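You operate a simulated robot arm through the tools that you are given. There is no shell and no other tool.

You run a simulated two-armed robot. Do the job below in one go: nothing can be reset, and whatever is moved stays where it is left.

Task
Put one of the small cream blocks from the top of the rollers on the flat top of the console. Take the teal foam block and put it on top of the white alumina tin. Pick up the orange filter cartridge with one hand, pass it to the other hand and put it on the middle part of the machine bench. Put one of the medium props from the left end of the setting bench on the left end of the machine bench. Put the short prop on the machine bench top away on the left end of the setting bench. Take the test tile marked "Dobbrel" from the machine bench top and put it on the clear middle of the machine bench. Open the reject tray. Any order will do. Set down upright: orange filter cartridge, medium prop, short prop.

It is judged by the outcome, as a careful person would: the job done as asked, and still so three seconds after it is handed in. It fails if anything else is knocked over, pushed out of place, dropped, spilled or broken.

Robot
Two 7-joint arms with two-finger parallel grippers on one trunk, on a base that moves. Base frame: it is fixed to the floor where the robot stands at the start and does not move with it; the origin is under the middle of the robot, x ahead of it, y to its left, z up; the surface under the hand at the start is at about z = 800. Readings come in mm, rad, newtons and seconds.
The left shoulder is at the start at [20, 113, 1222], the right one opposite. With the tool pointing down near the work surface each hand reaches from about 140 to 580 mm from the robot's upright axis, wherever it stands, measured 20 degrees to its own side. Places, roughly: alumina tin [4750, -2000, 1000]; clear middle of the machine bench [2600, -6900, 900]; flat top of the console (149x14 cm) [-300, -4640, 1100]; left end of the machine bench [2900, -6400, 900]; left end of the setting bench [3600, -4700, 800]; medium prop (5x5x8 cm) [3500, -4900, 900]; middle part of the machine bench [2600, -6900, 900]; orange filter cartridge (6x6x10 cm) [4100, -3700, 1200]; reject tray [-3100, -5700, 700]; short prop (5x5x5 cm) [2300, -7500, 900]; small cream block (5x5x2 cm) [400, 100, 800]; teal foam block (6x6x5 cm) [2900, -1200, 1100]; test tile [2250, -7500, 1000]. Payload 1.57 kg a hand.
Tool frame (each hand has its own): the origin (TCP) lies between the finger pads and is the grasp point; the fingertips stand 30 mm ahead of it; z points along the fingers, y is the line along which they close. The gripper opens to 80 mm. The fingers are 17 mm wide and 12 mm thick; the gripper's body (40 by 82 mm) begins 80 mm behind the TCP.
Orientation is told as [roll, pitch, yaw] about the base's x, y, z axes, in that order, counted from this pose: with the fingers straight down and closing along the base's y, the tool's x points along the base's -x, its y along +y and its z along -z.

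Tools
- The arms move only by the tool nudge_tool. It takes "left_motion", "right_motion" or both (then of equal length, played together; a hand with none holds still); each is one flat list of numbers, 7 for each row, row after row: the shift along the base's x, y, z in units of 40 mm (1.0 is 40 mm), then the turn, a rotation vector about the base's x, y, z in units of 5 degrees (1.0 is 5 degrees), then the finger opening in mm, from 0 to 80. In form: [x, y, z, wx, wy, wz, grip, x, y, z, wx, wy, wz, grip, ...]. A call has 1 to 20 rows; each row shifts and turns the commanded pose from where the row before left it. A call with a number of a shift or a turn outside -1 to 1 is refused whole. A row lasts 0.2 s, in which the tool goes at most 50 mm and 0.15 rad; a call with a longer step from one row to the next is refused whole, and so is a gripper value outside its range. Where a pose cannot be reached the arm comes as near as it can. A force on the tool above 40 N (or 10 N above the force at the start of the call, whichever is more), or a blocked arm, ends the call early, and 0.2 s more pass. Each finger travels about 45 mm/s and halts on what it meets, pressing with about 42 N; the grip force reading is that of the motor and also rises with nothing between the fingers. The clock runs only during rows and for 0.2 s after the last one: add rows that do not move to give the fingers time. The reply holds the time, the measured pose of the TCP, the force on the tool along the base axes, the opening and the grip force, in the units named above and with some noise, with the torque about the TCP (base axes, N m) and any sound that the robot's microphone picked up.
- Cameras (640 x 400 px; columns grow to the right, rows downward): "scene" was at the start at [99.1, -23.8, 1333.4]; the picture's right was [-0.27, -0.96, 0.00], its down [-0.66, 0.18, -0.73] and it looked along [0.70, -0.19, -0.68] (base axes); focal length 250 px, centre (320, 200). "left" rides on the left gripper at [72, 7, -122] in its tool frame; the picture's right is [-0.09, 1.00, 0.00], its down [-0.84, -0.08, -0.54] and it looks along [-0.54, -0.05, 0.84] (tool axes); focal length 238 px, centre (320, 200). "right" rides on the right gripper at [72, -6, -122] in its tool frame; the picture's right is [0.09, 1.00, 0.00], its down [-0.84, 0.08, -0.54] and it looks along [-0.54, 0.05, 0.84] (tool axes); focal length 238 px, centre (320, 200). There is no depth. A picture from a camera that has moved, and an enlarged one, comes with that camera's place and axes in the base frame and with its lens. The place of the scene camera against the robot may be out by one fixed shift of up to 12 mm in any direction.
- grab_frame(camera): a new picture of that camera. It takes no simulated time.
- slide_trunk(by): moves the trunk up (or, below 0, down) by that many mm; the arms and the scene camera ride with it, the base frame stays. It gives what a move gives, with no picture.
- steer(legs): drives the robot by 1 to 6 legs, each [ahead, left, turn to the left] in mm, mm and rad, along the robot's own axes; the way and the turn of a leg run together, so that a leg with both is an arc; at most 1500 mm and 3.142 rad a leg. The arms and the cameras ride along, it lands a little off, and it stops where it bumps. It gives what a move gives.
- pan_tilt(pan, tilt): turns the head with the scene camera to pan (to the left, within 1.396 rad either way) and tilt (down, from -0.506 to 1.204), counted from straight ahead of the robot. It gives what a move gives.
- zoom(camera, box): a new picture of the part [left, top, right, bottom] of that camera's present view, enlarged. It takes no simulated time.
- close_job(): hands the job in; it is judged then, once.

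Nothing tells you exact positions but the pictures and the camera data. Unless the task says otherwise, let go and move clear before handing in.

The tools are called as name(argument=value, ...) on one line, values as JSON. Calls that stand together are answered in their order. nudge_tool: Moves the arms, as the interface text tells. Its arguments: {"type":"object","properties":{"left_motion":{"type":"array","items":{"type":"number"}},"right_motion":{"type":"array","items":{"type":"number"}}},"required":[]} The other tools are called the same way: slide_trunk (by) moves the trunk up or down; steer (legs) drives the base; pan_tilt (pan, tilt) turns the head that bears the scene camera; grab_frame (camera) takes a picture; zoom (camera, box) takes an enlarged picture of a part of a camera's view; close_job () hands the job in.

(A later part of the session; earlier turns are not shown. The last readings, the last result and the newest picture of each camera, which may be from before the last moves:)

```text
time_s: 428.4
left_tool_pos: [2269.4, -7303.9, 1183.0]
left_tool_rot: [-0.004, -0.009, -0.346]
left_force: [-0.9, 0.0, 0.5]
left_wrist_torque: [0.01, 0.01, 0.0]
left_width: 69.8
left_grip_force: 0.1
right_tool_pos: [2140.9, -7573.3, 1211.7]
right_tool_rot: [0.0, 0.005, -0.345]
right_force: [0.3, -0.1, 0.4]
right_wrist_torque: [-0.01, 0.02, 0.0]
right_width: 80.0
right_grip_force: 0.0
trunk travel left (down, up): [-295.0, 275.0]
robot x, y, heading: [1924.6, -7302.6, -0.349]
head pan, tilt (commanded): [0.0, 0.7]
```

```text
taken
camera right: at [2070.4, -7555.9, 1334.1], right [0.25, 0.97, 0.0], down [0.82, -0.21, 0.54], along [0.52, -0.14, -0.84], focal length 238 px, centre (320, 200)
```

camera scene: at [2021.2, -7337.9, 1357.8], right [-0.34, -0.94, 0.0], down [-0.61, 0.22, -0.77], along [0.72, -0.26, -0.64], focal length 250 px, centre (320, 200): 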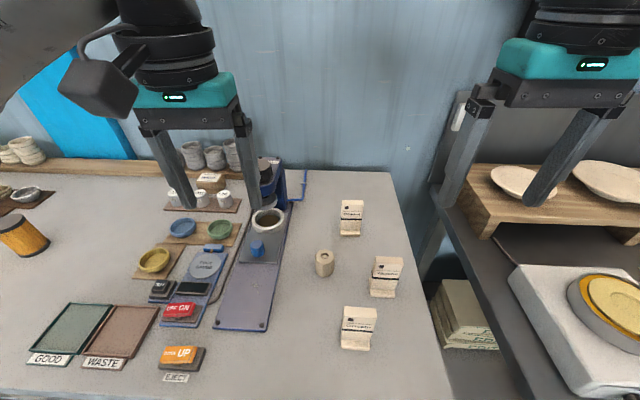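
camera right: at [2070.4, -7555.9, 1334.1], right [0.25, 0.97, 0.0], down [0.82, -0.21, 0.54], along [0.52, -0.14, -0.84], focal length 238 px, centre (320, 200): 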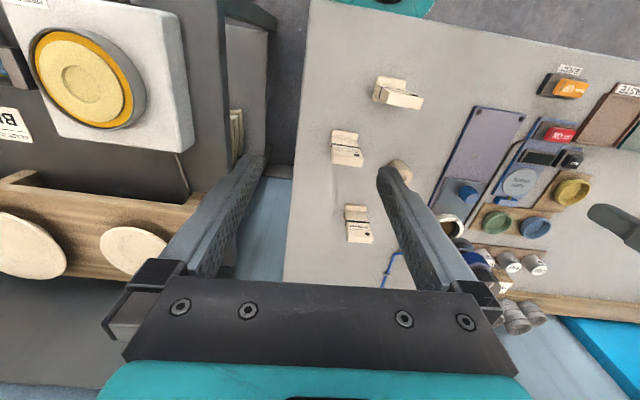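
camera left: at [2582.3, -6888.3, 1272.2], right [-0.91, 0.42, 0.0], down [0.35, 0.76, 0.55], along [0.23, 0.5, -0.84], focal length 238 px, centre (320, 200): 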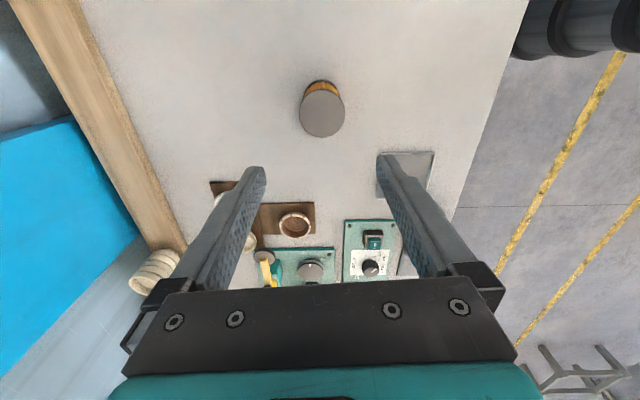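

I bring the right hand over the Dobbrel tile (left hand a bit aside) and look at it from above.

nudge_tool(right_motion=[0.99, 0.02, -0.4, 0, 0, 0, 80, 0.99, 0.02, -0.4, 0, 0, 0, 80, 0.99, 0.02, -0.4, 0, 0, 0, 80, 0.99, 0.02, -0.4, 0, 0, 0, 80, 0.99, 0.02, -0.4, 0, 0, 0, 80, 0.99, 0.02, -0.4, 0, 0, 0, 80, 0.8, 0.02, -0.2, 0, 0, 0, 80, 0, 0, 0, 0, 0, 0, 80], left_motion=[0.28, 0.78, 0, 0, 0, 0, 70, 0.28, 0.78, 0, 0, 0, 0, 70, 0.28, 0.78, 0, 0, 0, 0, 70, 0, 0, 0, 0, 0, 0, 70, 0, 0, 0, 0, 0, 0, 70, 0, 0, 0, 0, 0, 0, 70, 0, 0, 0, 0, 0, 0, 70, 0, 0, 0, 0, 0, 0, 70])

grab_frame(camera="right")

grab_frame(camera="scene")

```text
time_s: 430.2
left_tool_pos: [2301.8, -7209.4, 1181.8]
left_tool_rot: [-0.006, -0.01, -0.346]
left_force: [-0.4, -0.5, 0.0]
left_wrist_torque: [-0.01, -0.01, -0.05]
left_width: 70.0
left_grip_force: 0.1
right_tool_pos: [2411.4, -7569.4, 1109.4]
right_tool_rot: [0.0, 0.004, -0.345]
right_force: [-0.3, -0.1, 0.7]
right_wrist_torque: [0.02, -0.04, 0.06]
right_width: 80.2
right_grip_force: 0.1
trunk travel left (down, up): [-295.0, 275.0]
robot x, y, heading: [1921.9, -7300.2, -0.343]
head pan, tilt (commanded): [0.0, 0.7]
```

```text
taken
camera right: at [2340.9, -7551.6, 1231.8], right [0.25, 0.97, 0.0], down [0.82, -0.21, 0.54], along [0.52, -0.14, -0.84], focal length 238 px, centre (320, 200)
```

right: 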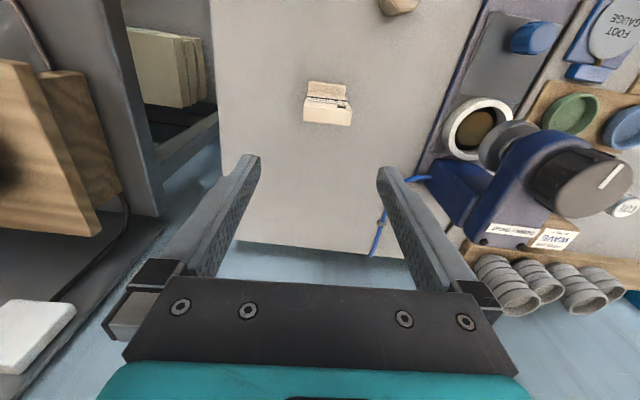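

```text
taken
camera scene: at [2020.9, -7338.3, 1357.8], right [-0.34, -0.94, 0.0], down [-0.61, 0.22, -0.77], along [0.72, -0.26, -0.64], focal length 250 px, centre (320, 200)
```

scene: 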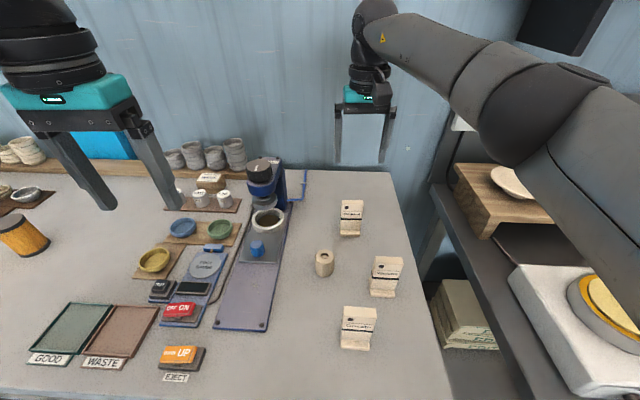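

zoom(camera="right", box=[270, 60, 390, 150])

zoom(camera="scene", box=[300, 180, 420, 300])

```text
4.44 times, centred on (330, 105) of right
camera zoom: at [2340.9, -7551.6, 1231.8], right [0.25, 0.97, 0.0], down [0.82, -0.21, 0.54], along [0.52, -0.14, -0.84], focal length 1059 px, centre (276, 622)
```

zoom: 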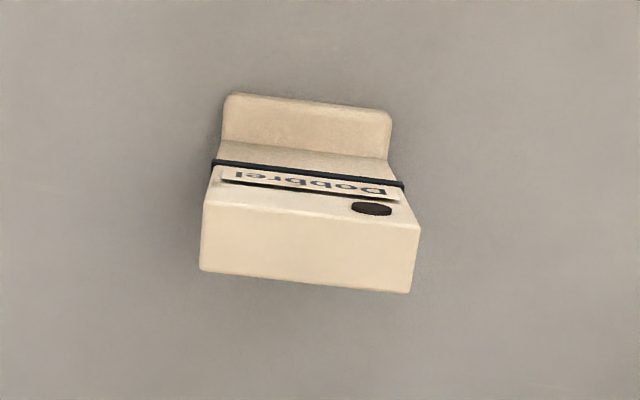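

```text
3.33 times, centred on (360, 240) of scene
camera zoom: at [2020.9, -7338.3, 1357.8], right [-0.34, -0.94, 0.0], down [-0.61, 0.22, -0.77], along [0.72, -0.26, -0.64], focal length 832 px, centre (187, 67)
```

zoom: 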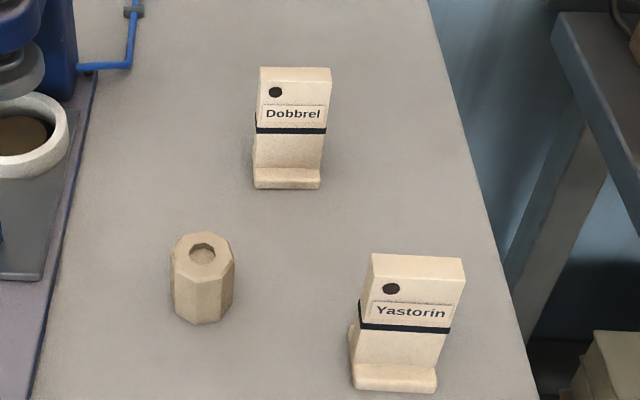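

The tile faces me squarely. I lower the hand 60 mm for a second view to fix its exact place and height.

nudge_tool(right_motion=[0, 0, -0.8, 0, 0, 0, 80, 0, 0, -0.7, 0, 0, 0, 80, 0, 0, 0, 0, 0, 0, 80])

zoom(camera="right", box=[260, 60, 400, 180])

```text
time_s: 431.0
left_tool_pos: [2301.8, -7210.0, 1180.9]
left_tool_rot: [-0.005, -0.007, -0.347]
left_force: [0.0, -0.1, -0.3]
left_wrist_torque: [0.0, 0.01, -0.02]
left_width: 70.0
left_grip_force: 0.0
right_tool_pos: [2411.1, -7569.5, 1049.5]
right_tool_rot: [0.001, 0.003, -0.345]
right_force: [-0.5, 0.6, 0.3]
right_wrist_torque: [0.0, -0.01, -0.03]
right_width: 80.1
right_grip_force: 0.0
trunk travel left (down, up): [-295.0, 275.0]
robot x, y, heading: [1923.1, -7300.3, -0.345]
head pan, tilt (commanded): [0.0, 0.7]
```

```text
3.33 times, centred on (330, 120) of right
camera zoom: at [2340.8, -7552.0, 1170.4], right [0.25, 0.97, 0.0], down [0.82, -0.21, 0.54], along [0.52, -0.14, -0.84], focal length 794 px, centre (287, 467)
```

zoom: 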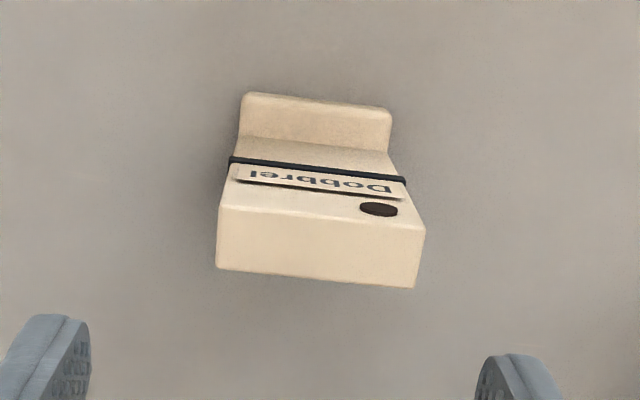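

Triangulation gives the tile's top at z ≈ 987, slab centre about [2397, -7560], bench surface ≈ 880. I centre on it, lower and grip its sides.

nudge_tool(right_motion=[-0.35, 0.24, 0, 0, 0, 0, 70, 0, 0, -0.8, 0, 0, 0, 66, 0, 0, -0.7, 0, 0, 0, 66, 0, 0, 0, 0, 0, 0, 66])

grab_frame(camera="right")

zoom(camera="scene", box=[290, 120, 430, 260])

```text
time_s: 432.0
left_tool_pos: [2301.6, -7209.8, 1180.9]
left_tool_rot: [-0.005, -0.009, -0.346]
left_force: [-1.3, 0.8, 0.4]
left_wrist_torque: [-0.03, -0.01, 0.0]
left_width: 70.2
left_grip_force: 0.0
right_tool_pos: [2396.9, -7558.9, 987.8]
right_tool_rot: [0.001, 0.004, -0.346]
right_force: [0.5, 0.4, 0.0]
right_wrist_torque: [-0.03, 0.01, -0.01]
right_width: 65.9
right_grip_force: 0.0
trunk travel left (down, up): [-295.0, 275.0]
robot x, y, heading: [1922.6, -7301.2, -0.352]
head pan, tilt (commanded): [0.0, 0.7]
```

```text
taken
camera right: at [2326.3, -7540.8, 1109.4], right [0.25, 0.97, 0.0], down [0.82, -0.21, 0.54], along [0.52, -0.14, -0.84], focal length 238 px, centre (320, 200)
```

right: 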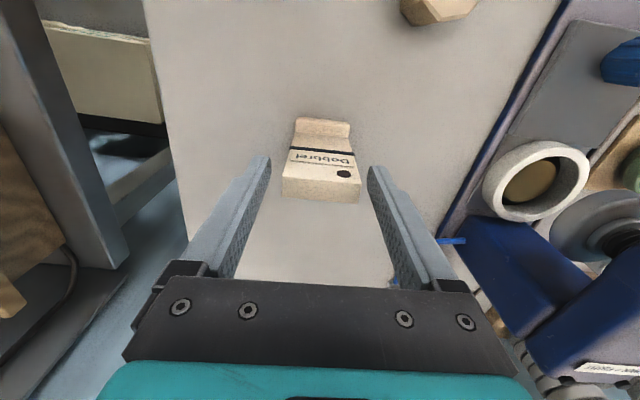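

```text
2.86 times, centred on (360, 190) of scene
camera zoom: at [2021.2, -7337.7, 1357.8], right [-0.34, -0.94, 0.0], down [-0.61, 0.22, -0.76], along [0.72, -0.26, -0.64], focal length 713 px, centre (206, 229)
```

zoom: 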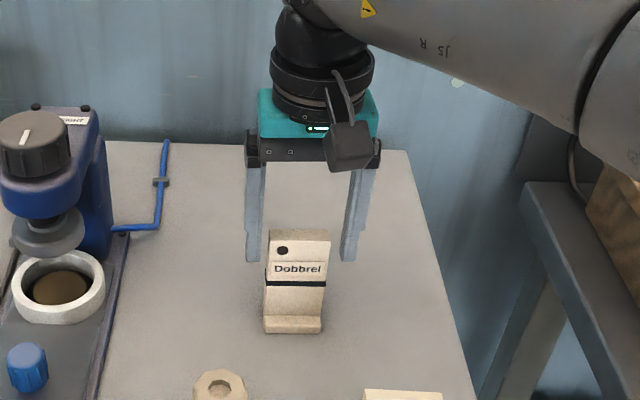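

Aligned: the tile's top is at TCP level between the fingers. I go 24 mm lower and close.

nudge_tool(right_motion=[0, 0, -0.6, 0, 0, 0, 66, 0, 0, 0, 0, 0, 0, 66, 0, 0, 0, 0, 0, 0, 52, 0, 0, 0, 0, 0, 0, 40, 0, 0, 0, 0, 0, 0, 38, 0, 0, 0, 0, 0, 0, 38])

grab_frame(camera="right")

```text
time_s: 433.4
left_tool_pos: [2301.5, -7209.1, 1181.7]
left_tool_rot: [-0.005, -0.009, -0.347]
left_force: [0.5, -0.5, -0.7]
left_wrist_torque: [0.02, 0.0, 0.03]
left_width: 69.7
left_grip_force: 0.1
right_tool_pos: [2398.7, -7558.2, 962.2]
right_tool_rot: [-0.001, 0.004, -0.347]
right_force: [-0.1, -0.4, -0.5]
right_wrist_torque: [0.0, -0.03, -0.02]
right_width: 49.7
right_grip_force: 39.3
trunk travel left (down, up): [-295.0, 275.0]
robot x, y, heading: [1923.5, -7305.1, -0.346]
head pan, tilt (commanded): [0.0, 0.7]
```

```text
taken
camera right: at [2328.5, -7540.3, 1084.8], right [0.25, 0.97, 0.0], down [0.82, -0.21, 0.54], along [0.52, -0.14, -0.84], focal length 238 px, centre (320, 200)
```

right: 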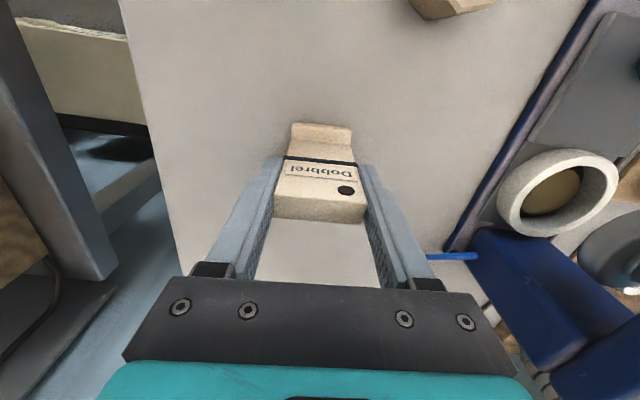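

Gripped. I lift the tile up.

nudge_tool(right_motion=[0, 0, 0.4, 0, 0, 0, 38, 0, 0, 1, 0, 0, 0, 38, 0, 0, 1, 0, 0, 0, 38, 0, 0, 1, 0, 0, 0, 38, 0, 0, 1, 0, 0, 0, 38, 0, 0, 0, 0, 0, 0, 38])

nudge_tool(right_motion=[-0.9, -0.1, 0, 0, 0, 0, 38, -0.9, -0.1, 0, 0, 0, 0, 38, -0.9, -0.1, 0, 0, 0, 0, 38, -0.9, -0.4, 0, 0, 0, 0, 38, -0.9, -0.5, 0, 0, 0, 0, 38, -0.5, -0.5, 0, 0, 0, 0, 38, 0, 0, 0, 0, 0, 0, 38])

grab_frame(camera="right")

grab_frame(camera="scene")

```text
time_s: 434.8
left_tool_pos: [2302.8, -7211.5, 1181.8]
left_tool_rot: [-0.004, -0.009, -0.348]
left_force: [0.0, -0.3, -0.2]
left_wrist_torque: [0.03, 0.02, 0.0]
left_width: 69.5
left_grip_force: 0.1
right_tool_pos: [2394.5, -7557.2, 1141.2]
right_tool_rot: [0.001, 0.007, -0.347]
right_force: [-0.1, 0.5, -0.3]
right_wrist_torque: [-0.01, 0.03, -0.02]
right_width: 49.6
right_grip_force: 41.5
trunk travel left (down, up): [-295.0, 275.0]
robot x, y, heading: [1923.5, -7301.9, -0.346]
head pan, tilt (commanded): [0.0, 0.7]
```

```text
time_s: 436.4
left_tool_pos: [2303.1, -7209.4, 1181.2]
left_tool_rot: [-0.003, -0.008, -0.348]
left_force: [-0.3, 0.0, -0.7]
left_wrist_torque: [-0.01, -0.01, -0.02]
left_width: 70.2
left_grip_force: 0.1
right_tool_pos: [2195.5, -7625.4, 1139.5]
right_tool_rot: [0.001, 0.004, -0.346]
right_force: [0.0, 0.8, -1.0]
right_wrist_torque: [-0.03, 0.0, -0.02]
right_width: 49.5
right_grip_force: 41.9
trunk travel left (down, up): [-295.0, 275.0]
robot x, y, heading: [1918.0, -7304.4, -0.35]
head pan, tilt (commanded): [0.0, 0.7]
```

```text
taken
camera right: at [2126.1, -7607.4, 1261.7], right [0.25, 0.97, 0.0], down [0.82, -0.21, 0.54], along [0.52, -0.14, -0.84], focal length 238 px, centre (320, 200)
```

right: 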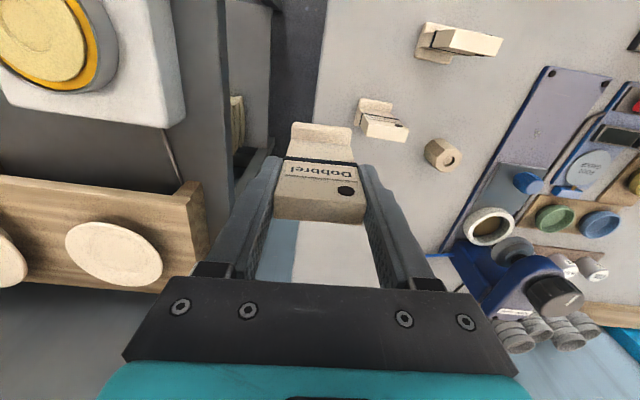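

```text
taken
camera scene: at [2021.4, -7337.7, 1357.8], right [-0.34, -0.94, 0.0], down [-0.61, 0.22, -0.76], along [0.72, -0.26, -0.64], focal length 250 px, centre (320, 200)
```

scene: 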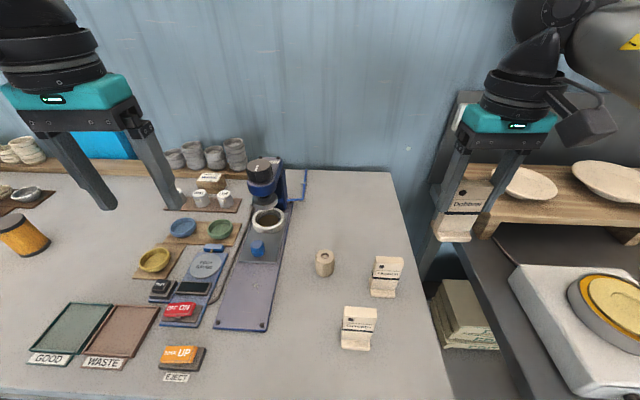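

The tile is held aside by the right hand. Now I bring the left hand over the short prop.

nudge_tool(left_motion=[0.06, -0.88, -0.2, 0, 0, 0, 70, 0.06, -0.88, -0.2, 0, 0, 0, 70, 0.06, -0.88, -0.2, 0, 0, 0, 70, 0.06, -0.88, -0.2, 0, 0, 0, 70, 0.06, -0.88, -0.2, 0, 0, 0, 70, 0.06, -0.88, -0.2, 0, 0, 0, 70, 0.06, -0.88, -0.2, 0, 0, 0, 70, 0, 0, 0, 0, 0, 0, 70])

grab_frame(camera="left")

zoom(camera="left", box=[260, 60, 400, 180])

```text
time_s: 438.2
left_tool_pos: [2323.4, -7458.6, 1127.4]
left_tool_rot: [-0.005, -0.009, -0.348]
left_force: [0.4, -0.2, 0.4]
left_wrist_torque: [-0.01, 0.0, 0.02]
left_width: 70.1
left_grip_force: 0.1
right_tool_pos: [2197.7, -7626.2, 1139.9]
right_tool_rot: [0.001, 0.003, -0.346]
right_force: [0.2, -0.2, -1.3]
right_wrist_torque: [0.0, 0.0, -0.02]
right_width: 49.3
right_grip_force: 42.1
trunk travel left (down, up): [-295.0, 275.0]
robot x, y, heading: [1924.2, -7303.1, -0.348]
head pan, tilt (commanded): [0.0, 0.7]
```

```text
taken
camera left: at [2256.6, -7427.7, 1248.4], right [0.43, 0.91, 0.0], down [0.76, -0.35, 0.55], along [0.5, -0.24, -0.84], focal length 238 px, centre (320, 200)
```

left: 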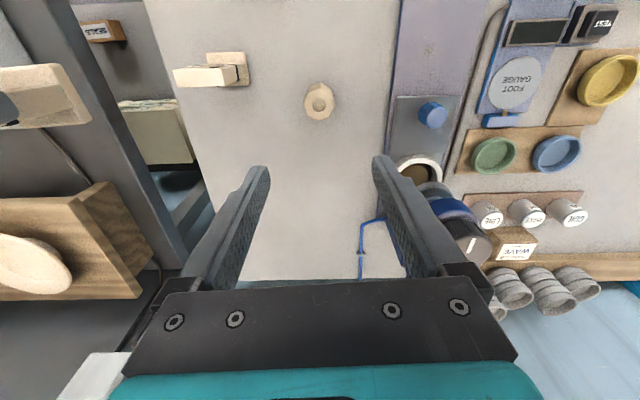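

```text
3.33 times, centred on (330, 120) of left
camera zoom: at [2256.6, -7427.7, 1248.4], right [0.43, 0.91, 0.0], down [0.76, -0.35, 0.55], along [0.5, -0.24, -0.84], focal length 794 px, centre (287, 467)
```

zoom: 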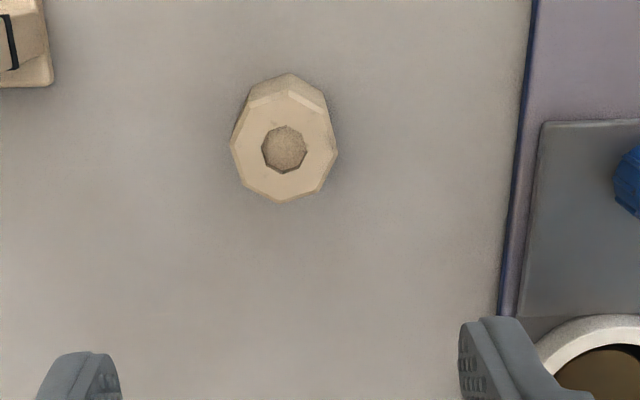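

The short prop's centre is at about [2315, -7458]. I shift 8 mm, lower and check again.

nudge_tool(left_motion=[-0.2, 0, -1, 0, 0, 0, 66, 0, 0, -1, 0, 0, 0, 66, 0, 0, -1, 0, 0, 0, 66, 0, 0, 0, 0, 0, 0, 66])

grab_frame(camera="left")

zoom(camera="scene", box=[220, 140, 440, 300])

```text
time_s: 439.2
left_tool_pos: [2312.2, -7456.5, 1006.7]
left_tool_rot: [-0.004, -0.009, -0.346]
left_force: [-0.1, 0.1, 0.3]
left_wrist_torque: [0.02, 0.0, 0.03]
left_width: 65.9
left_grip_force: 0.2
right_tool_pos: [2196.8, -7626.4, 1138.9]
right_tool_rot: [0.001, 0.005, -0.345]
right_force: [-0.1, 0.9, -1.5]
right_wrist_torque: [-0.01, 0.01, -0.01]
right_width: 49.8
right_grip_force: 42.2
trunk travel left (down, up): [-295.0, 275.0]
robot x, y, heading: [1922.2, -7303.0, -0.349]
head pan, tilt (commanded): [0.0, 0.7]
```

```text
taken
camera left: at [2246.5, -7425.1, 1128.3], right [0.43, 0.91, 0.0], down [0.76, -0.35, 0.55], along [0.5, -0.24, -0.84], focal length 238 px, centre (320, 200)
```

left: 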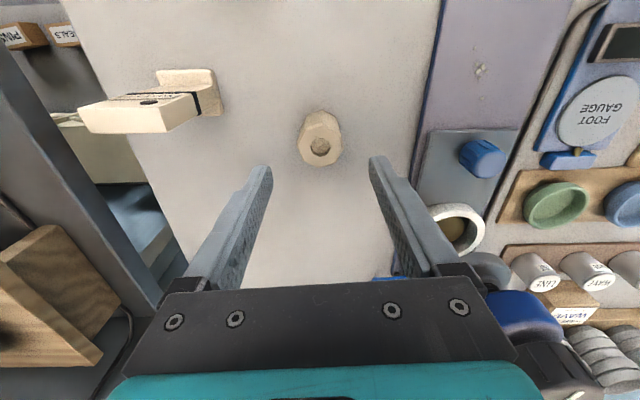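

```text
2.50 times, centred on (330, 220) of scene
camera zoom: at [2021.2, -7337.9, 1357.8], right [-0.34, -0.94, 0.0], down [-0.61, 0.22, -0.76], along [0.72, -0.26, -0.64], focal length 624 px, centre (295, 150)
```

zoom: 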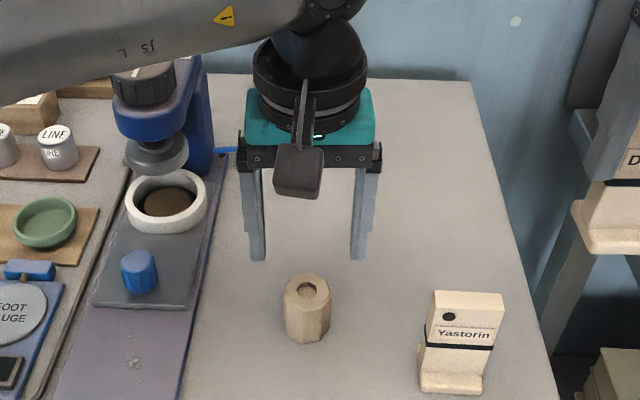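

The prop's top is at z ≈ 923, centre [2317, -7460]. I centre, lower to z ≈ 910 and grip.

nudge_tool(left_motion=[0.1, -0.08, -0.9, 0, 0, 0, 66, 0, 0, -0.9, 0, 0, 0, 66, 0, 0, -0.6, 0, 0, 0, 66, 0, 0, 0, 0, 0, 0, 66, 0, 0, 0, 0, 0, 0, 50, 0, 0, 0, 0, 0, 0, 35, 0, 0, 0, 0, 0, 0, 30, 0, 0, 0, 0, 0, 0, 30, 0, 0, 0, 0, 0, 0, 30])

grab_frame(camera="left")

```text
time_s: 441.2
left_tool_pos: [2316.7, -7459.8, 913.4]
left_tool_rot: [-0.004, -0.007, -0.347]
left_force: [-0.3, 0.4, -0.1]
left_wrist_torque: [-0.01, -0.02, 0.0]
left_width: 40.4
left_grip_force: 41.9
right_tool_pos: [2197.3, -7626.1, 1139.8]
right_tool_rot: [0.0, 0.003, -0.346]
right_force: [0.5, 0.6, -0.7]
right_wrist_torque: [-0.02, -0.05, -0.02]
right_width: 49.6
right_grip_force: 42.3
trunk travel left (down, up): [-295.0, 275.0]
robot x, y, heading: [1922.2, -7303.6, -0.345]
head pan, tilt (commanded): [0.0, 0.7]
```

```text
taken
camera left: at [2251.3, -7430.4, 1034.4], right [0.43, 0.91, 0.0], down [0.76, -0.35, 0.55], along [0.5, -0.24, -0.84], focal length 238 px, centre (320, 200)
```

left: 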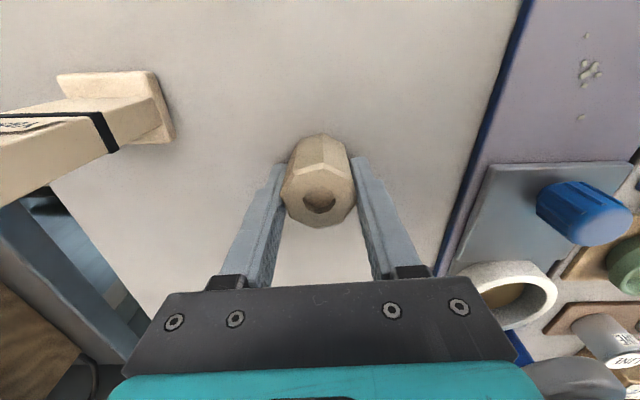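

Gripped at 40 mm. I lift it clear.

nudge_tool(left_motion=[0, 0, 0.5, 0, 0, 0, 30, 0, 0, 1, 0, 0, 0, 30, 0, 0, 1, 0, 0, 0, 30, 0, 0, 1, 0, 0, 0, 30, 0, 0, 1, 0, 0, 0, 30, 0, 0, 1, 0, 0, 0, 30, -0.7, 0.5, 0.3, 0, 0, 0, 30, -0.7, 0.5, 0.3, 0, 0, 0, 30, 0, 0.9, 0.2, 0, 0, 0, 30, 0, 0.9, 0, 0, 0, 0, 30, 0, 0, 0, 0, 0, 0, 30])

grab_frame(camera="scene")

```text
time_s: 443.6
left_tool_pos: [2264.1, -7349.6, 1162.9]
left_tool_rot: [-0.004, -0.009, -0.348]
left_force: [0.0, -0.1, -1.1]
left_wrist_torque: [-0.01, -0.06, 0.0]
left_width: 40.2
left_grip_force: 41.9
right_tool_pos: [2196.8, -7625.6, 1140.1]
right_tool_rot: [-0.001, 0.003, -0.345]
right_force: [-0.3, -0.5, -0.6]
right_wrist_torque: [0.02, 0.01, 0.0]
right_width: 49.3
right_grip_force: 41.5
trunk travel left (down, up): [-295.0, 275.0]
robot x, y, heading: [1920.6, -7302.9, -0.349]
head pan, tilt (commanded): [0.0, 0.7]
```

```text
taken
camera scene: at [2021.3, -7338.2, 1357.7], right [-0.34, -0.94, 0.0], down [-0.61, 0.22, -0.76], along [0.72, -0.26, -0.64], focal length 250 px, centre (320, 200)
```

scene: 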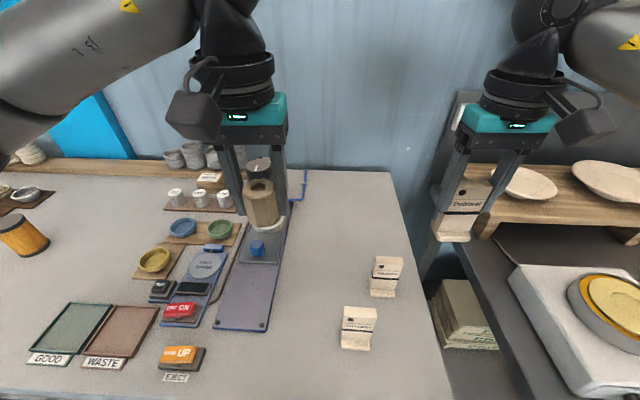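

Both objects are held. I slide left to the bench's middle to set the tile down.

steer(legs=[[-250, 0, 0], [0, 740, 0], [240, 0, 0]])

pan_tilt(pan=-0.2, tilt=0.7)

grab_frame(camera="scene")

grab_frame(camera="right")

```text
time_s: 450.3
left_tool_pos: [2496.8, -6661.1, 1162.2]
left_tool_rot: [-0.006, -0.007, -0.334]
left_force: [-0.2, 1.2, -0.7]
left_wrist_torque: [0.01, 0.03, 0.01]
left_width: 38.6
left_grip_force: 42.3
right_tool_pos: [2433.0, -6939.7, 1139.7]
right_tool_rot: [0.0, 0.006, -0.335]
right_force: [0.3, 0.5, -0.9]
right_wrist_torque: [-0.01, 0.03, -0.01]
right_width: 49.5
right_grip_force: 42.0
trunk travel left (down, up): [-295.0, 275.0]
robot x, y, heading: [2152.6, -6619.8, -0.331]
head pan, tilt (commanded): [0.0, 0.7]
```

```text
time_s: 451.1
left_tool_pos: [2496.4, -6662.7, 1162.8]
left_tool_rot: [-0.005, -0.01, -0.334]
left_force: [-0.3, 0.3, -1.9]
left_wrist_torque: [-0.03, -0.01, -0.01]
left_width: 38.6
left_grip_force: 42.3
right_tool_pos: [2432.3, -6939.1, 1139.2]
right_tool_rot: [0.0, 0.004, -0.332]
right_force: [-0.5, 0.5, -1.4]
right_wrist_torque: [-0.01, 0.01, -0.01]
right_width: 49.4
right_grip_force: 42.2
trunk travel left (down, up): [-295.0, 275.0]
robot x, y, heading: [2155.1, -6621.8, -0.33]
head pan, tilt (commanded): [-0.201, 0.7]
```

```text
taken
camera scene: at [2246.3, -6669.4, 1357.8], right [-0.51, -0.86, 0.0], down [-0.55, 0.33, -0.76], along [0.66, -0.39, -0.64], focal length 250 px, centre (320, 200)
```

scene: 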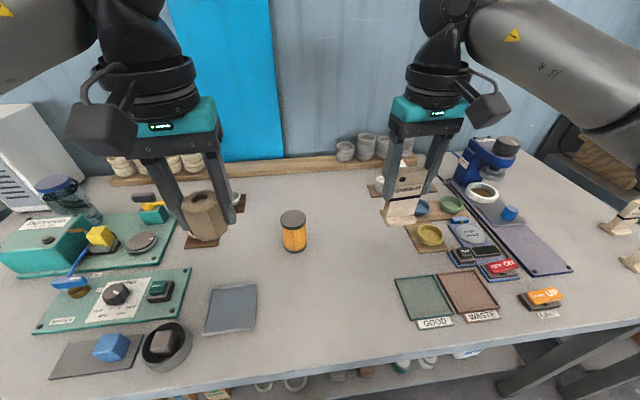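

```text
taken
camera right: at [2362.2, -6922.0, 1261.6], right [0.24, 0.97, 0.0], down [0.82, -0.2, 0.54], along [0.52, -0.13, -0.84], focal length 238 px, centre (320, 200)
```

right: 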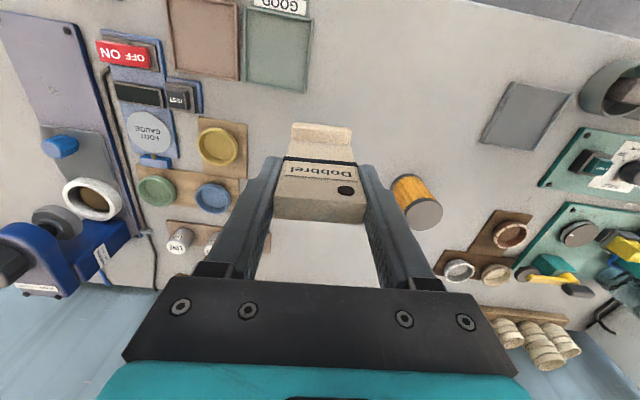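

The spot between the cartridge and the GOOD tray is clear. I move the tile there and lower it.

nudge_tool(right_motion=[0.67, 0.66, 0, 0, 0, 0, 38, 0.67, 0.66, 0, 0, 0, 0, 38, 0, 0, -1, 0, 0, 0, 38, 0, 0, -1, 0, 0, 0, 38, 0, 0, -1, 0, 0, 0, 38, 0, 0, 0, 0, 0, 0, 38])

grab_frame(camera="scene")

grab_frame(camera="right")

```text
time_s: 452.5
left_tool_pos: [2496.7, -6661.2, 1162.0]
left_tool_rot: [-0.004, -0.008, -0.332]
left_force: [-1.9, 0.1, -0.7]
left_wrist_torque: [0.01, 0.02, -0.01]
left_width: 38.7
left_grip_force: 42.3
right_tool_pos: [2487.3, -6890.9, 1018.4]
right_tool_rot: [0.0, 0.002, -0.331]
right_force: [0.4, 0.1, -0.9]
right_wrist_torque: [-0.03, 0.0, 0.01]
right_width: 49.5
right_grip_force: 41.9
trunk travel left (down, up): [-295.0, 275.0]
robot x, y, heading: [2153.5, -6621.7, -0.335]
head pan, tilt (commanded): [-0.201, 0.7]
```

```text
taken
camera scene: at [2246.3, -6669.3, 1357.8], right [-0.51, -0.86, 0.0], down [-0.55, 0.33, -0.76], along [0.66, -0.39, -0.64], focal length 250 px, centre (320, 200)
```

scene: 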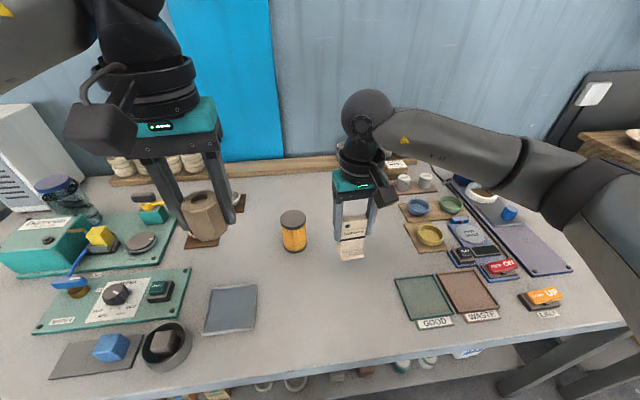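

```text
taken
camera right: at [2416.8, -6872.8, 1140.1], right [0.24, 0.97, 0.0], down [0.82, -0.2, 0.54], along [0.52, -0.13, -0.84], focal length 238 px, centre (320, 200)
```

right: 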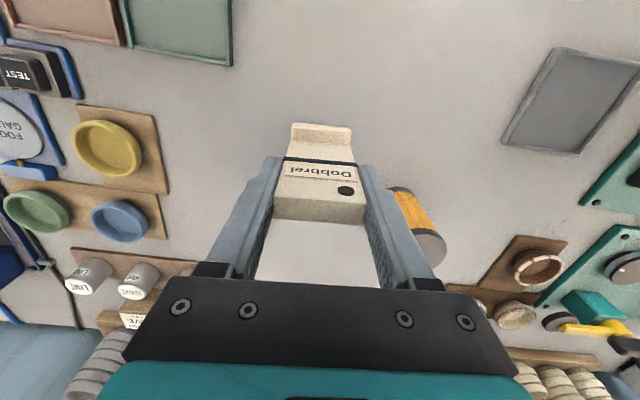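

Good spot. I lower the last 56 mm with care.

nudge_tool(right_motion=[0, 0, -0.7, 0, 0, 0, 38, 0, 0, -0.45, 0, 0, 0, 38, 0, 0, 0, 0, 0, 0, 38])

nudge_tool(right_motion=[0, 0, -0.1, 0, 0, 0, 38, 0, 0, 0, 0, 0, 0, 38])

```text
time_s: 453.3
left_tool_pos: [2496.1, -6662.6, 1163.7]
left_tool_rot: [-0.005, -0.009, -0.335]
left_force: [0.1, 0.6, -0.9]
left_wrist_torque: [-0.03, 0.0, -0.02]
left_width: 38.6
left_grip_force: 42.1
right_tool_pos: [2488.7, -6886.6, 973.3]
right_tool_rot: [-0.001, 0.004, -0.332]
right_force: [0.0, -0.3, -1.2]
right_wrist_torque: [-0.03, 0.0, -0.02]
right_width: 49.4
right_grip_force: 42.1
trunk travel left (down, up): [-295.0, 275.0]
robot x, y, heading: [2154.6, -6623.2, -0.333]
head pan, tilt (commanded): [-0.201, 0.7]
```

```text
time_s: 453.9
left_tool_pos: [2496.0, -6662.7, 1161.9]
left_tool_rot: [-0.006, -0.01, -0.333]
left_force: [0.6, 0.3, -1.2]
left_wrist_torque: [-0.01, 0.0, -0.01]
left_width: 38.4
left_grip_force: 41.6
right_tool_pos: [2488.1, -6885.8, 969.5]
right_tool_rot: [0.0, 0.002, -0.333]
right_force: [0.1, 0.3, -1.4]
right_wrist_torque: [0.04, -0.02, 0.03]
right_width: 49.4
right_grip_force: 42.1
trunk travel left (down, up): [-295.0, 275.0]
robot x, y, heading: [2156.4, -6623.2, -0.337]
head pan, tilt (commanded): [-0.201, 0.7]
```

nudge_tool(right_motion=[0, 0, -0.1, 0, 0, 0, 38, 0, 0, 0, 0, 0, 0, 38])

nudge_tool(right_motion=[0, 0, -0.07, 0, 0, 0, 38, 0, 0, 0, 0, 0, 0, 38])

```text
time_s: 454.5
left_tool_pos: [2496.1, -6662.3, 1162.5]
left_tool_rot: [-0.005, -0.009, -0.334]
left_force: [0.4, 0.0, -0.4]
left_wrist_torque: [0.04, -0.01, 0.01]
left_width: 38.7
left_grip_force: 41.9
right_tool_pos: [2486.9, -6885.9, 965.7]
right_tool_rot: [0.002, 0.003, -0.331]
right_force: [-0.1, -0.5, -1.4]
right_wrist_torque: [0.03, 0.0, 0.02]
right_width: 49.6
right_grip_force: 41.6
trunk travel left (down, up): [-295.0, 275.0]
robot x, y, heading: [2151.5, -6623.8, -0.336]
head pan, tilt (commanded): [-0.201, 0.7]
```

```text
time_s: 455.1
left_tool_pos: [2496.1, -6662.3, 1163.1]
left_tool_rot: [-0.005, -0.008, -0.333]
left_force: [-1.2, 0.0, -1.4]
left_wrist_torque: [-0.03, 0.02, -0.01]
left_width: 38.5
left_grip_force: 42.5
right_tool_pos: [2486.6, -6886.5, 962.9]
right_tool_rot: [0.0, 0.004, -0.334]
right_force: [0.7, 0.0, -2.1]
right_wrist_torque: [0.0, 0.0, 0.0]
right_width: 49.6
right_grip_force: 42.0
trunk travel left (down, up): [-295.0, 275.0]
robot x, y, heading: [2153.0, -6620.0, -0.34]
head pan, tilt (commanded): [-0.201, 0.7]
```

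nudge_tool(right_motion=[0, 0, -0.06, 0, 0, 0, 38, 0, 0, 0, 0, 0, 0, 38])

```text
time_s: 455.7
left_tool_pos: [2494.8, -6661.3, 1164.4]
left_tool_rot: [-0.005, -0.01, -0.332]
left_force: [-0.3, -0.4, -0.4]
left_wrist_torque: [0.02, -0.03, 0.03]
left_width: 38.5
left_grip_force: 42.4
right_tool_pos: [2486.6, -6885.8, 962.4]
right_tool_rot: [0.0, -0.001, -0.333]
right_force: [-0.1, -1.5, 21.4]
right_wrist_torque: [-0.01, 0.44, 0.05]
right_width: 49.5
right_grip_force: 42.3
trunk travel left (down, up): [-295.0, 275.0]
robot x, y, heading: [2153.3, -6621.3, -0.336]
head pan, tilt (commanded): [-0.201, 0.7]
```

The tile touches the bench. I ease off slightly, open and rise.

nudge_tool(right_motion=[0, 0, 0.05, 0, 0, 0, 38, 0, 0, 0, 0, 0, 0, 38, 0, 0, 0, 0, 0, 0, 58, 0, 0, 0, 0, 0, 0, 70, 0, 0, 0, 0, 0, 0, 74, 0, 0, 0.4, 0, 0, 0, 74, 0, 0, 1, 0, 0, 0, 74, 0, 0, 1, 0, 0, 0, 74, 0, 0, 1, 0, 0, 0, 74, 0, 0, 1, 0, 0, 0, 74, 0, 0, 0, 0, 0, 0, 74])

grab_frame(camera="scene")

grab_frame(camera="right")

```text
time_s: 458.1
left_tool_pos: [2495.5, -6661.5, 1162.5]
left_tool_rot: [-0.004, -0.007, -0.333]
left_force: [0.1, 0.0, -1.2]
left_wrist_torque: [0.02, -0.01, 0.01]
left_width: 38.6
left_grip_force: 42.1
right_tool_pos: [2489.9, -6884.3, 1135.2]
right_tool_rot: [0.0, 0.006, -0.332]
right_force: [0.0, 0.1, -1.0]
right_wrist_torque: [0.0, 0.02, 0.02]
right_width: 74.0
right_grip_force: 0.0
trunk travel left (down, up): [-295.0, 275.0]
robot x, y, heading: [2151.5, -6618.7, -0.341]
head pan, tilt (commanded): [-0.201, 0.7]
```

```text
taken
camera scene: at [2246.2, -6669.6, 1357.7], right [-0.51, -0.86, 0.0], down [-0.55, 0.33, -0.76], along [0.66, -0.39, -0.64], focal length 250 px, centre (320, 200)
```

scene: 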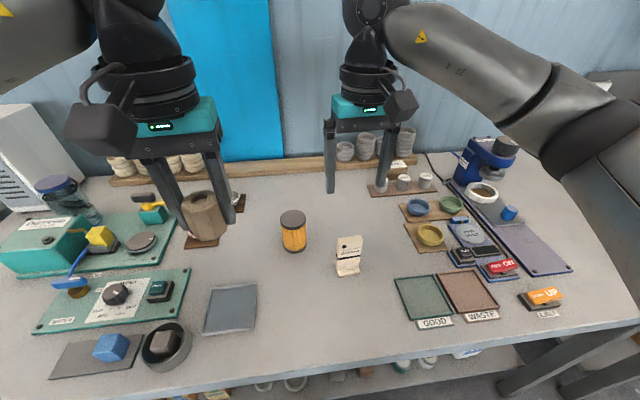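

```text
taken
camera right: at [2418.3, -6868.0, 1258.2], right [0.24, 0.97, 0.0], down [0.82, -0.2, 0.54], along [0.52, -0.13, -0.84], focal length 238 px, centre (320, 200)
```

right: 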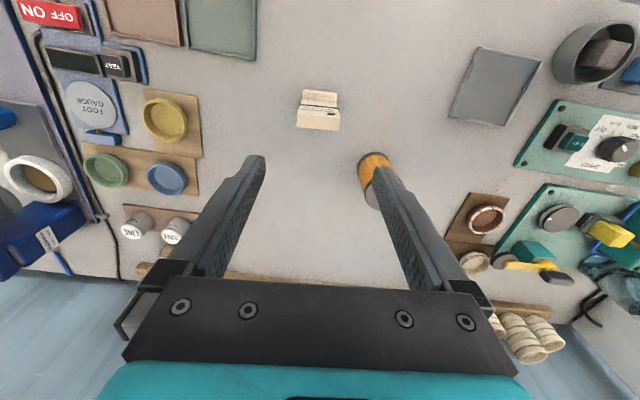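

The Dobbrel tile stands in the clear middle. Now I take the short prop in the left hand to the setting bench's left end.

nudge_tool(right_motion=[-0.8, 0.1, 0, 0, 0, 0, 60, -0.8, -0.4, 0, 0, 0, 0, 60, -0.5, -0.6, 0, 0, 0, 0, 60, 0, -0.8, 0, 0, 0, 0, 60, 0, 0, 0, 0, 0, 0, 60])

steer(legs=[[-330, 0, -0.01], [0, 1400, 0], [0, 680, 0]])

pan_tilt(pan=0.0, tilt=0.5)

grab_frame(camera="scene")

```text
time_s: 459.3
left_tool_pos: [2495.8, -6661.7, 1163.1]
left_tool_rot: [-0.004, -0.008, -0.333]
left_force: [-0.1, 0.1, -1.3]
left_wrist_torque: [0.0, -0.05, 0.01]
left_width: 38.5
left_grip_force: 42.1
right_tool_pos: [2403.6, -6954.1, 1137.3]
right_tool_rot: [0.0, 0.002, -0.333]
right_force: [-1.2, -0.1, 0.5]
right_wrist_torque: [-0.01, 0.01, 0.03]
right_width: 59.7
right_grip_force: 0.0
trunk travel left (down, up): [-295.0, 275.0]
robot x, y, heading: [2152.6, -6622.2, -0.335]
head pan, tilt (commanded): [-0.201, 0.7]
```

```text
time_s: 471.3
left_tool_pos: [2890.7, -4606.4, 1162.7]
left_tool_rot: [-0.004, -0.009, -0.345]
left_force: [0.0, -0.5, -2.0]
left_wrist_torque: [0.01, 0.03, -0.03]
left_width: 37.8
left_grip_force: 41.7
right_tool_pos: [2793.7, -4897.6, 1137.0]
right_tool_rot: [-0.002, 0.003, -0.344]
right_force: [0.9, 1.3, -0.1]
right_wrist_torque: [-0.04, 0.01, 0.03]
right_width: 60.2
right_grip_force: 0.0
trunk travel left (down, up): [-295.0, 275.0]
robot x, y, heading: [2548.1, -4562.7, -0.344]
head pan, tilt (commanded): [-0.201, 0.7]
```

```text
time_s: 472.1
left_tool_pos: [2888.8, -4607.3, 1162.3]
left_tool_rot: [-0.004, -0.009, -0.343]
left_force: [0.0, -0.2, -1.1]
left_wrist_torque: [-0.01, 0.01, 0.01]
left_width: 38.2
left_grip_force: 41.8
right_tool_pos: [2793.9, -4897.9, 1137.5]
right_tool_rot: [0.001, 0.005, -0.341]
right_force: [0.8, 0.4, -0.3]
right_wrist_torque: [-0.01, -0.01, 0.02]
right_width: 59.8
right_grip_force: 0.1
trunk travel left (down, up): [-295.0, 275.0]
robot x, y, heading: [2551.0, -4560.4, -0.342]
head pan, tilt (commanded): [0.0, 0.499]
```

```text
taken
camera scene: at [2652.9, -4598.6, 1375.4], right [-0.34, -0.94, 0.0], down [-0.45, 0.16, -0.88], along [0.83, -0.3, -0.48], focal length 250 px, centre (320, 200)
```

scene: 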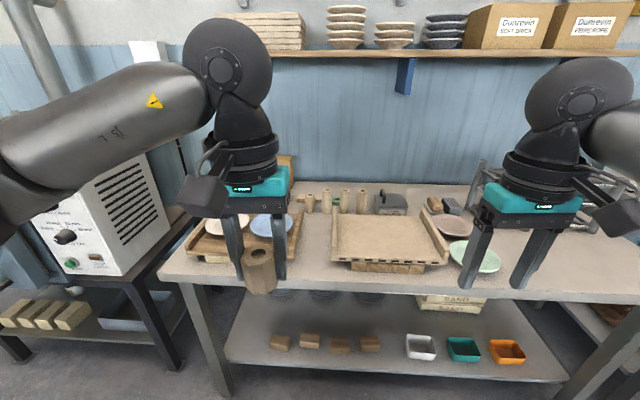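

I check the prop in the left hand with its camera.

grab_frame(camera="left")

zoom(camera="scene", box=[200, 180, 330, 310])

```text
taken
camera left: at [2823.3, -4576.6, 1284.0], right [0.42, 0.91, 0.0], down [0.76, -0.35, 0.55], along [0.5, -0.24, -0.84], focal length 238 px, centre (320, 200)
```

left: 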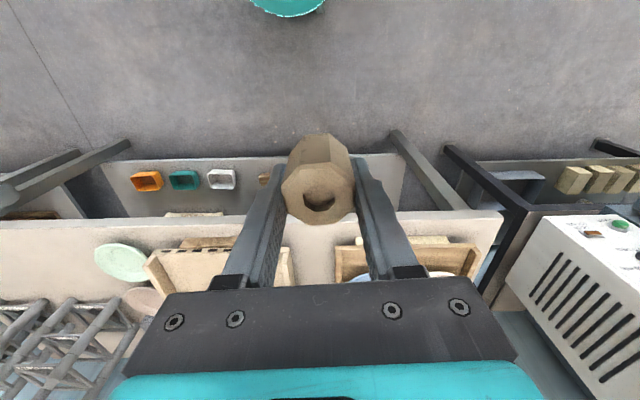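

```text
3.08 times, centred on (265, 245) of scene
camera zoom: at [2652.9, -4598.6, 1375.4], right [-0.34, -0.94, 0.0], down [-0.45, 0.16, -0.88], along [0.83, -0.3, -0.48], focal length 768 px, centre (489, 62)
```

zoom: 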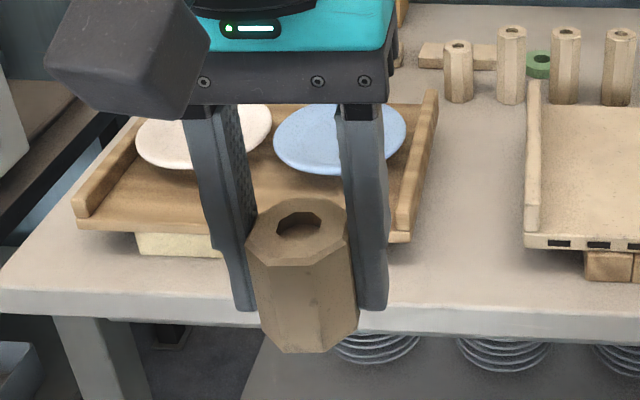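

The prop sits well in the hand. I drive up to the bench and look at the vacated slot with the left camera.

steer(legs=[[470, 0, -0.006]])

pan_tilt(pan=0.2, tilt=0.6)

grab_frame(camera="scene")

grab_frame(camera="left")

```text
time_s: 474.9
left_tool_pos: [3333.7, -4773.6, 1162.2]
left_tool_rot: [-0.005, -0.006, -0.353]
left_force: [0.3, 0.5, -1.3]
left_wrist_torque: [0.01, 0.04, -0.01]
left_width: 38.1
left_grip_force: 42.2
right_tool_pos: [3234.2, -5061.6, 1137.2]
right_tool_rot: [0.001, 0.007, -0.354]
right_force: [-0.4, 0.1, -0.3]
right_wrist_torque: [-0.02, 0.0, 0.01]
right_width: 60.2
right_grip_force: 0.1
trunk travel left (down, up): [-295.0, 275.0]
robot x, y, heading: [2991.2, -4724.0, -0.352]
head pan, tilt (commanded): [0.0, 0.499]
```

```text
time_s: 475.6
left_tool_pos: [3332.7, -4773.0, 1162.7]
left_tool_rot: [-0.005, -0.008, -0.355]
left_force: [-0.2, 0.0, -1.3]
left_wrist_torque: [0.05, -0.01, 0.02]
left_width: 38.2
left_grip_force: 42.0
right_tool_pos: [3235.6, -5061.8, 1136.8]
right_tool_rot: [0.0, 0.003, -0.352]
right_force: [0.9, -0.2, 0.2]
right_wrist_torque: [0.03, -0.02, -0.01]
right_width: 59.6
right_grip_force: 0.1
trunk travel left (down, up): [-295.0, 275.0]
robot x, y, heading: [2994.2, -4723.6, -0.357]
head pan, tilt (commanded): [0.201, 0.6]
```

```text
taken
camera scene: at [3098.1, -4743.1, 1366.4], right [-0.15, -0.99, 0.0], down [-0.56, 0.09, -0.83], along [0.82, -0.13, -0.56], focal length 250 px, centre (320, 200)
```

scene: 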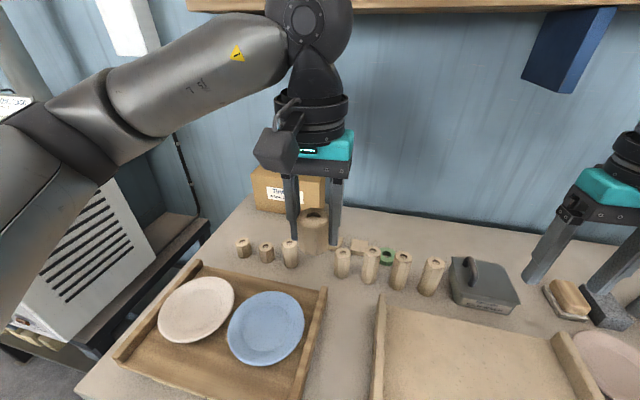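

```text
taken
camera left: at [3266.6, -4741.0, 1284.0], right [0.43, 0.9, 0.0], down [0.75, -0.36, 0.55], along [0.49, -0.24, -0.84], focal length 238 px, centre (320, 200)
```

left: 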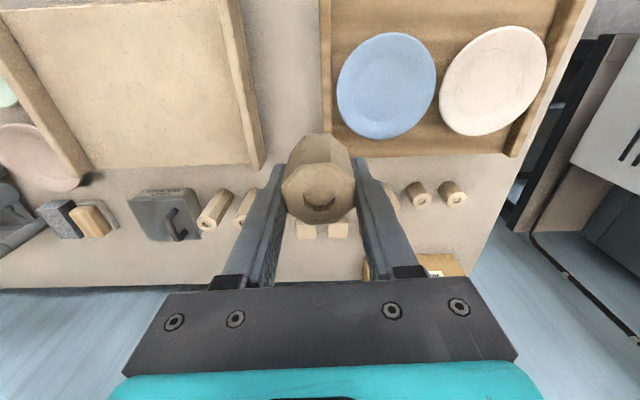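

I move the prop over the slot between the two remaining medium props, staying high, and check.

nudge_tool(left_motion=[0.89, -0.1, -0.2, 0, 0, 0, 30, 0.89, -0.1, -0.2, 0, 0, 0, 30, 0.89, -0.1, -0.2, 0, 0, 0, 30, 0.89, -0.1, -0.2, 0, 0, 0, 30, 0.89, -0.1, -0.2, 0, 0, 0, 30, 0.88, -0.1, -0.2, 0, 0, 0, 30, 0, 0, -1, 0, 0, 0, 30, 0, 0, 0, 0, 0, 0, 30, 0, 0, 0, 0, 0, 0, 30])

grab_frame(camera="left")

zoom(camera="scene", box=[220, 170, 420, 310])

```text
time_s: 477.6
left_tool_pos: [3546.3, -4794.6, 1077.2]
left_tool_rot: [-0.006, -0.009, -0.354]
left_force: [-0.4, -0.7, -1.2]
left_wrist_torque: [0.0, 0.02, 0.01]
left_width: 38.2
left_grip_force: 41.9
right_tool_pos: [3235.2, -5062.4, 1137.2]
right_tool_rot: [0.0, 0.003, -0.353]
right_force: [0.2, 0.3, 0.1]
right_wrist_torque: [0.0, 0.02, -0.03]
right_width: 59.9
right_grip_force: 0.0
trunk travel left (down, up): [-295.0, 275.0]
robot x, y, heading: [2991.0, -4724.9, -0.352]
head pan, tilt (commanded): [0.201, 0.6]
```

```text
taken
camera left: at [3480.4, -4763.1, 1198.6], right [0.43, 0.9, 0.0], down [0.75, -0.36, 0.55], along [0.49, -0.24, -0.84], focal length 238 px, centre (320, 200)
```

left: 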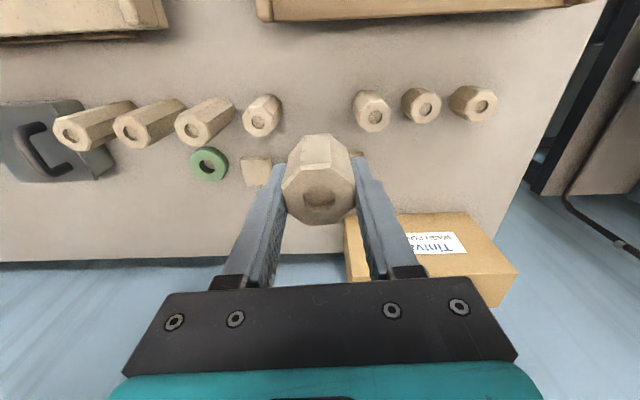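

```text
2.86 times, centred on (320, 240) of scene
camera zoom: at [3098.2, -4742.9, 1366.4], right [-0.15, -0.99, 0.0], down [-0.56, 0.09, -0.82], along [0.82, -0.13, -0.57], focal length 713 px, centre (320, 86)
```

zoom: 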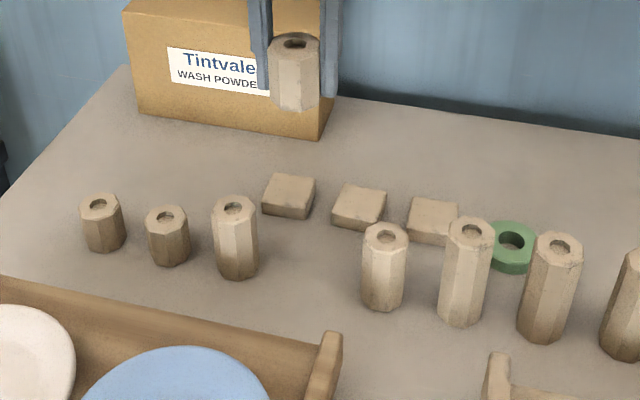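

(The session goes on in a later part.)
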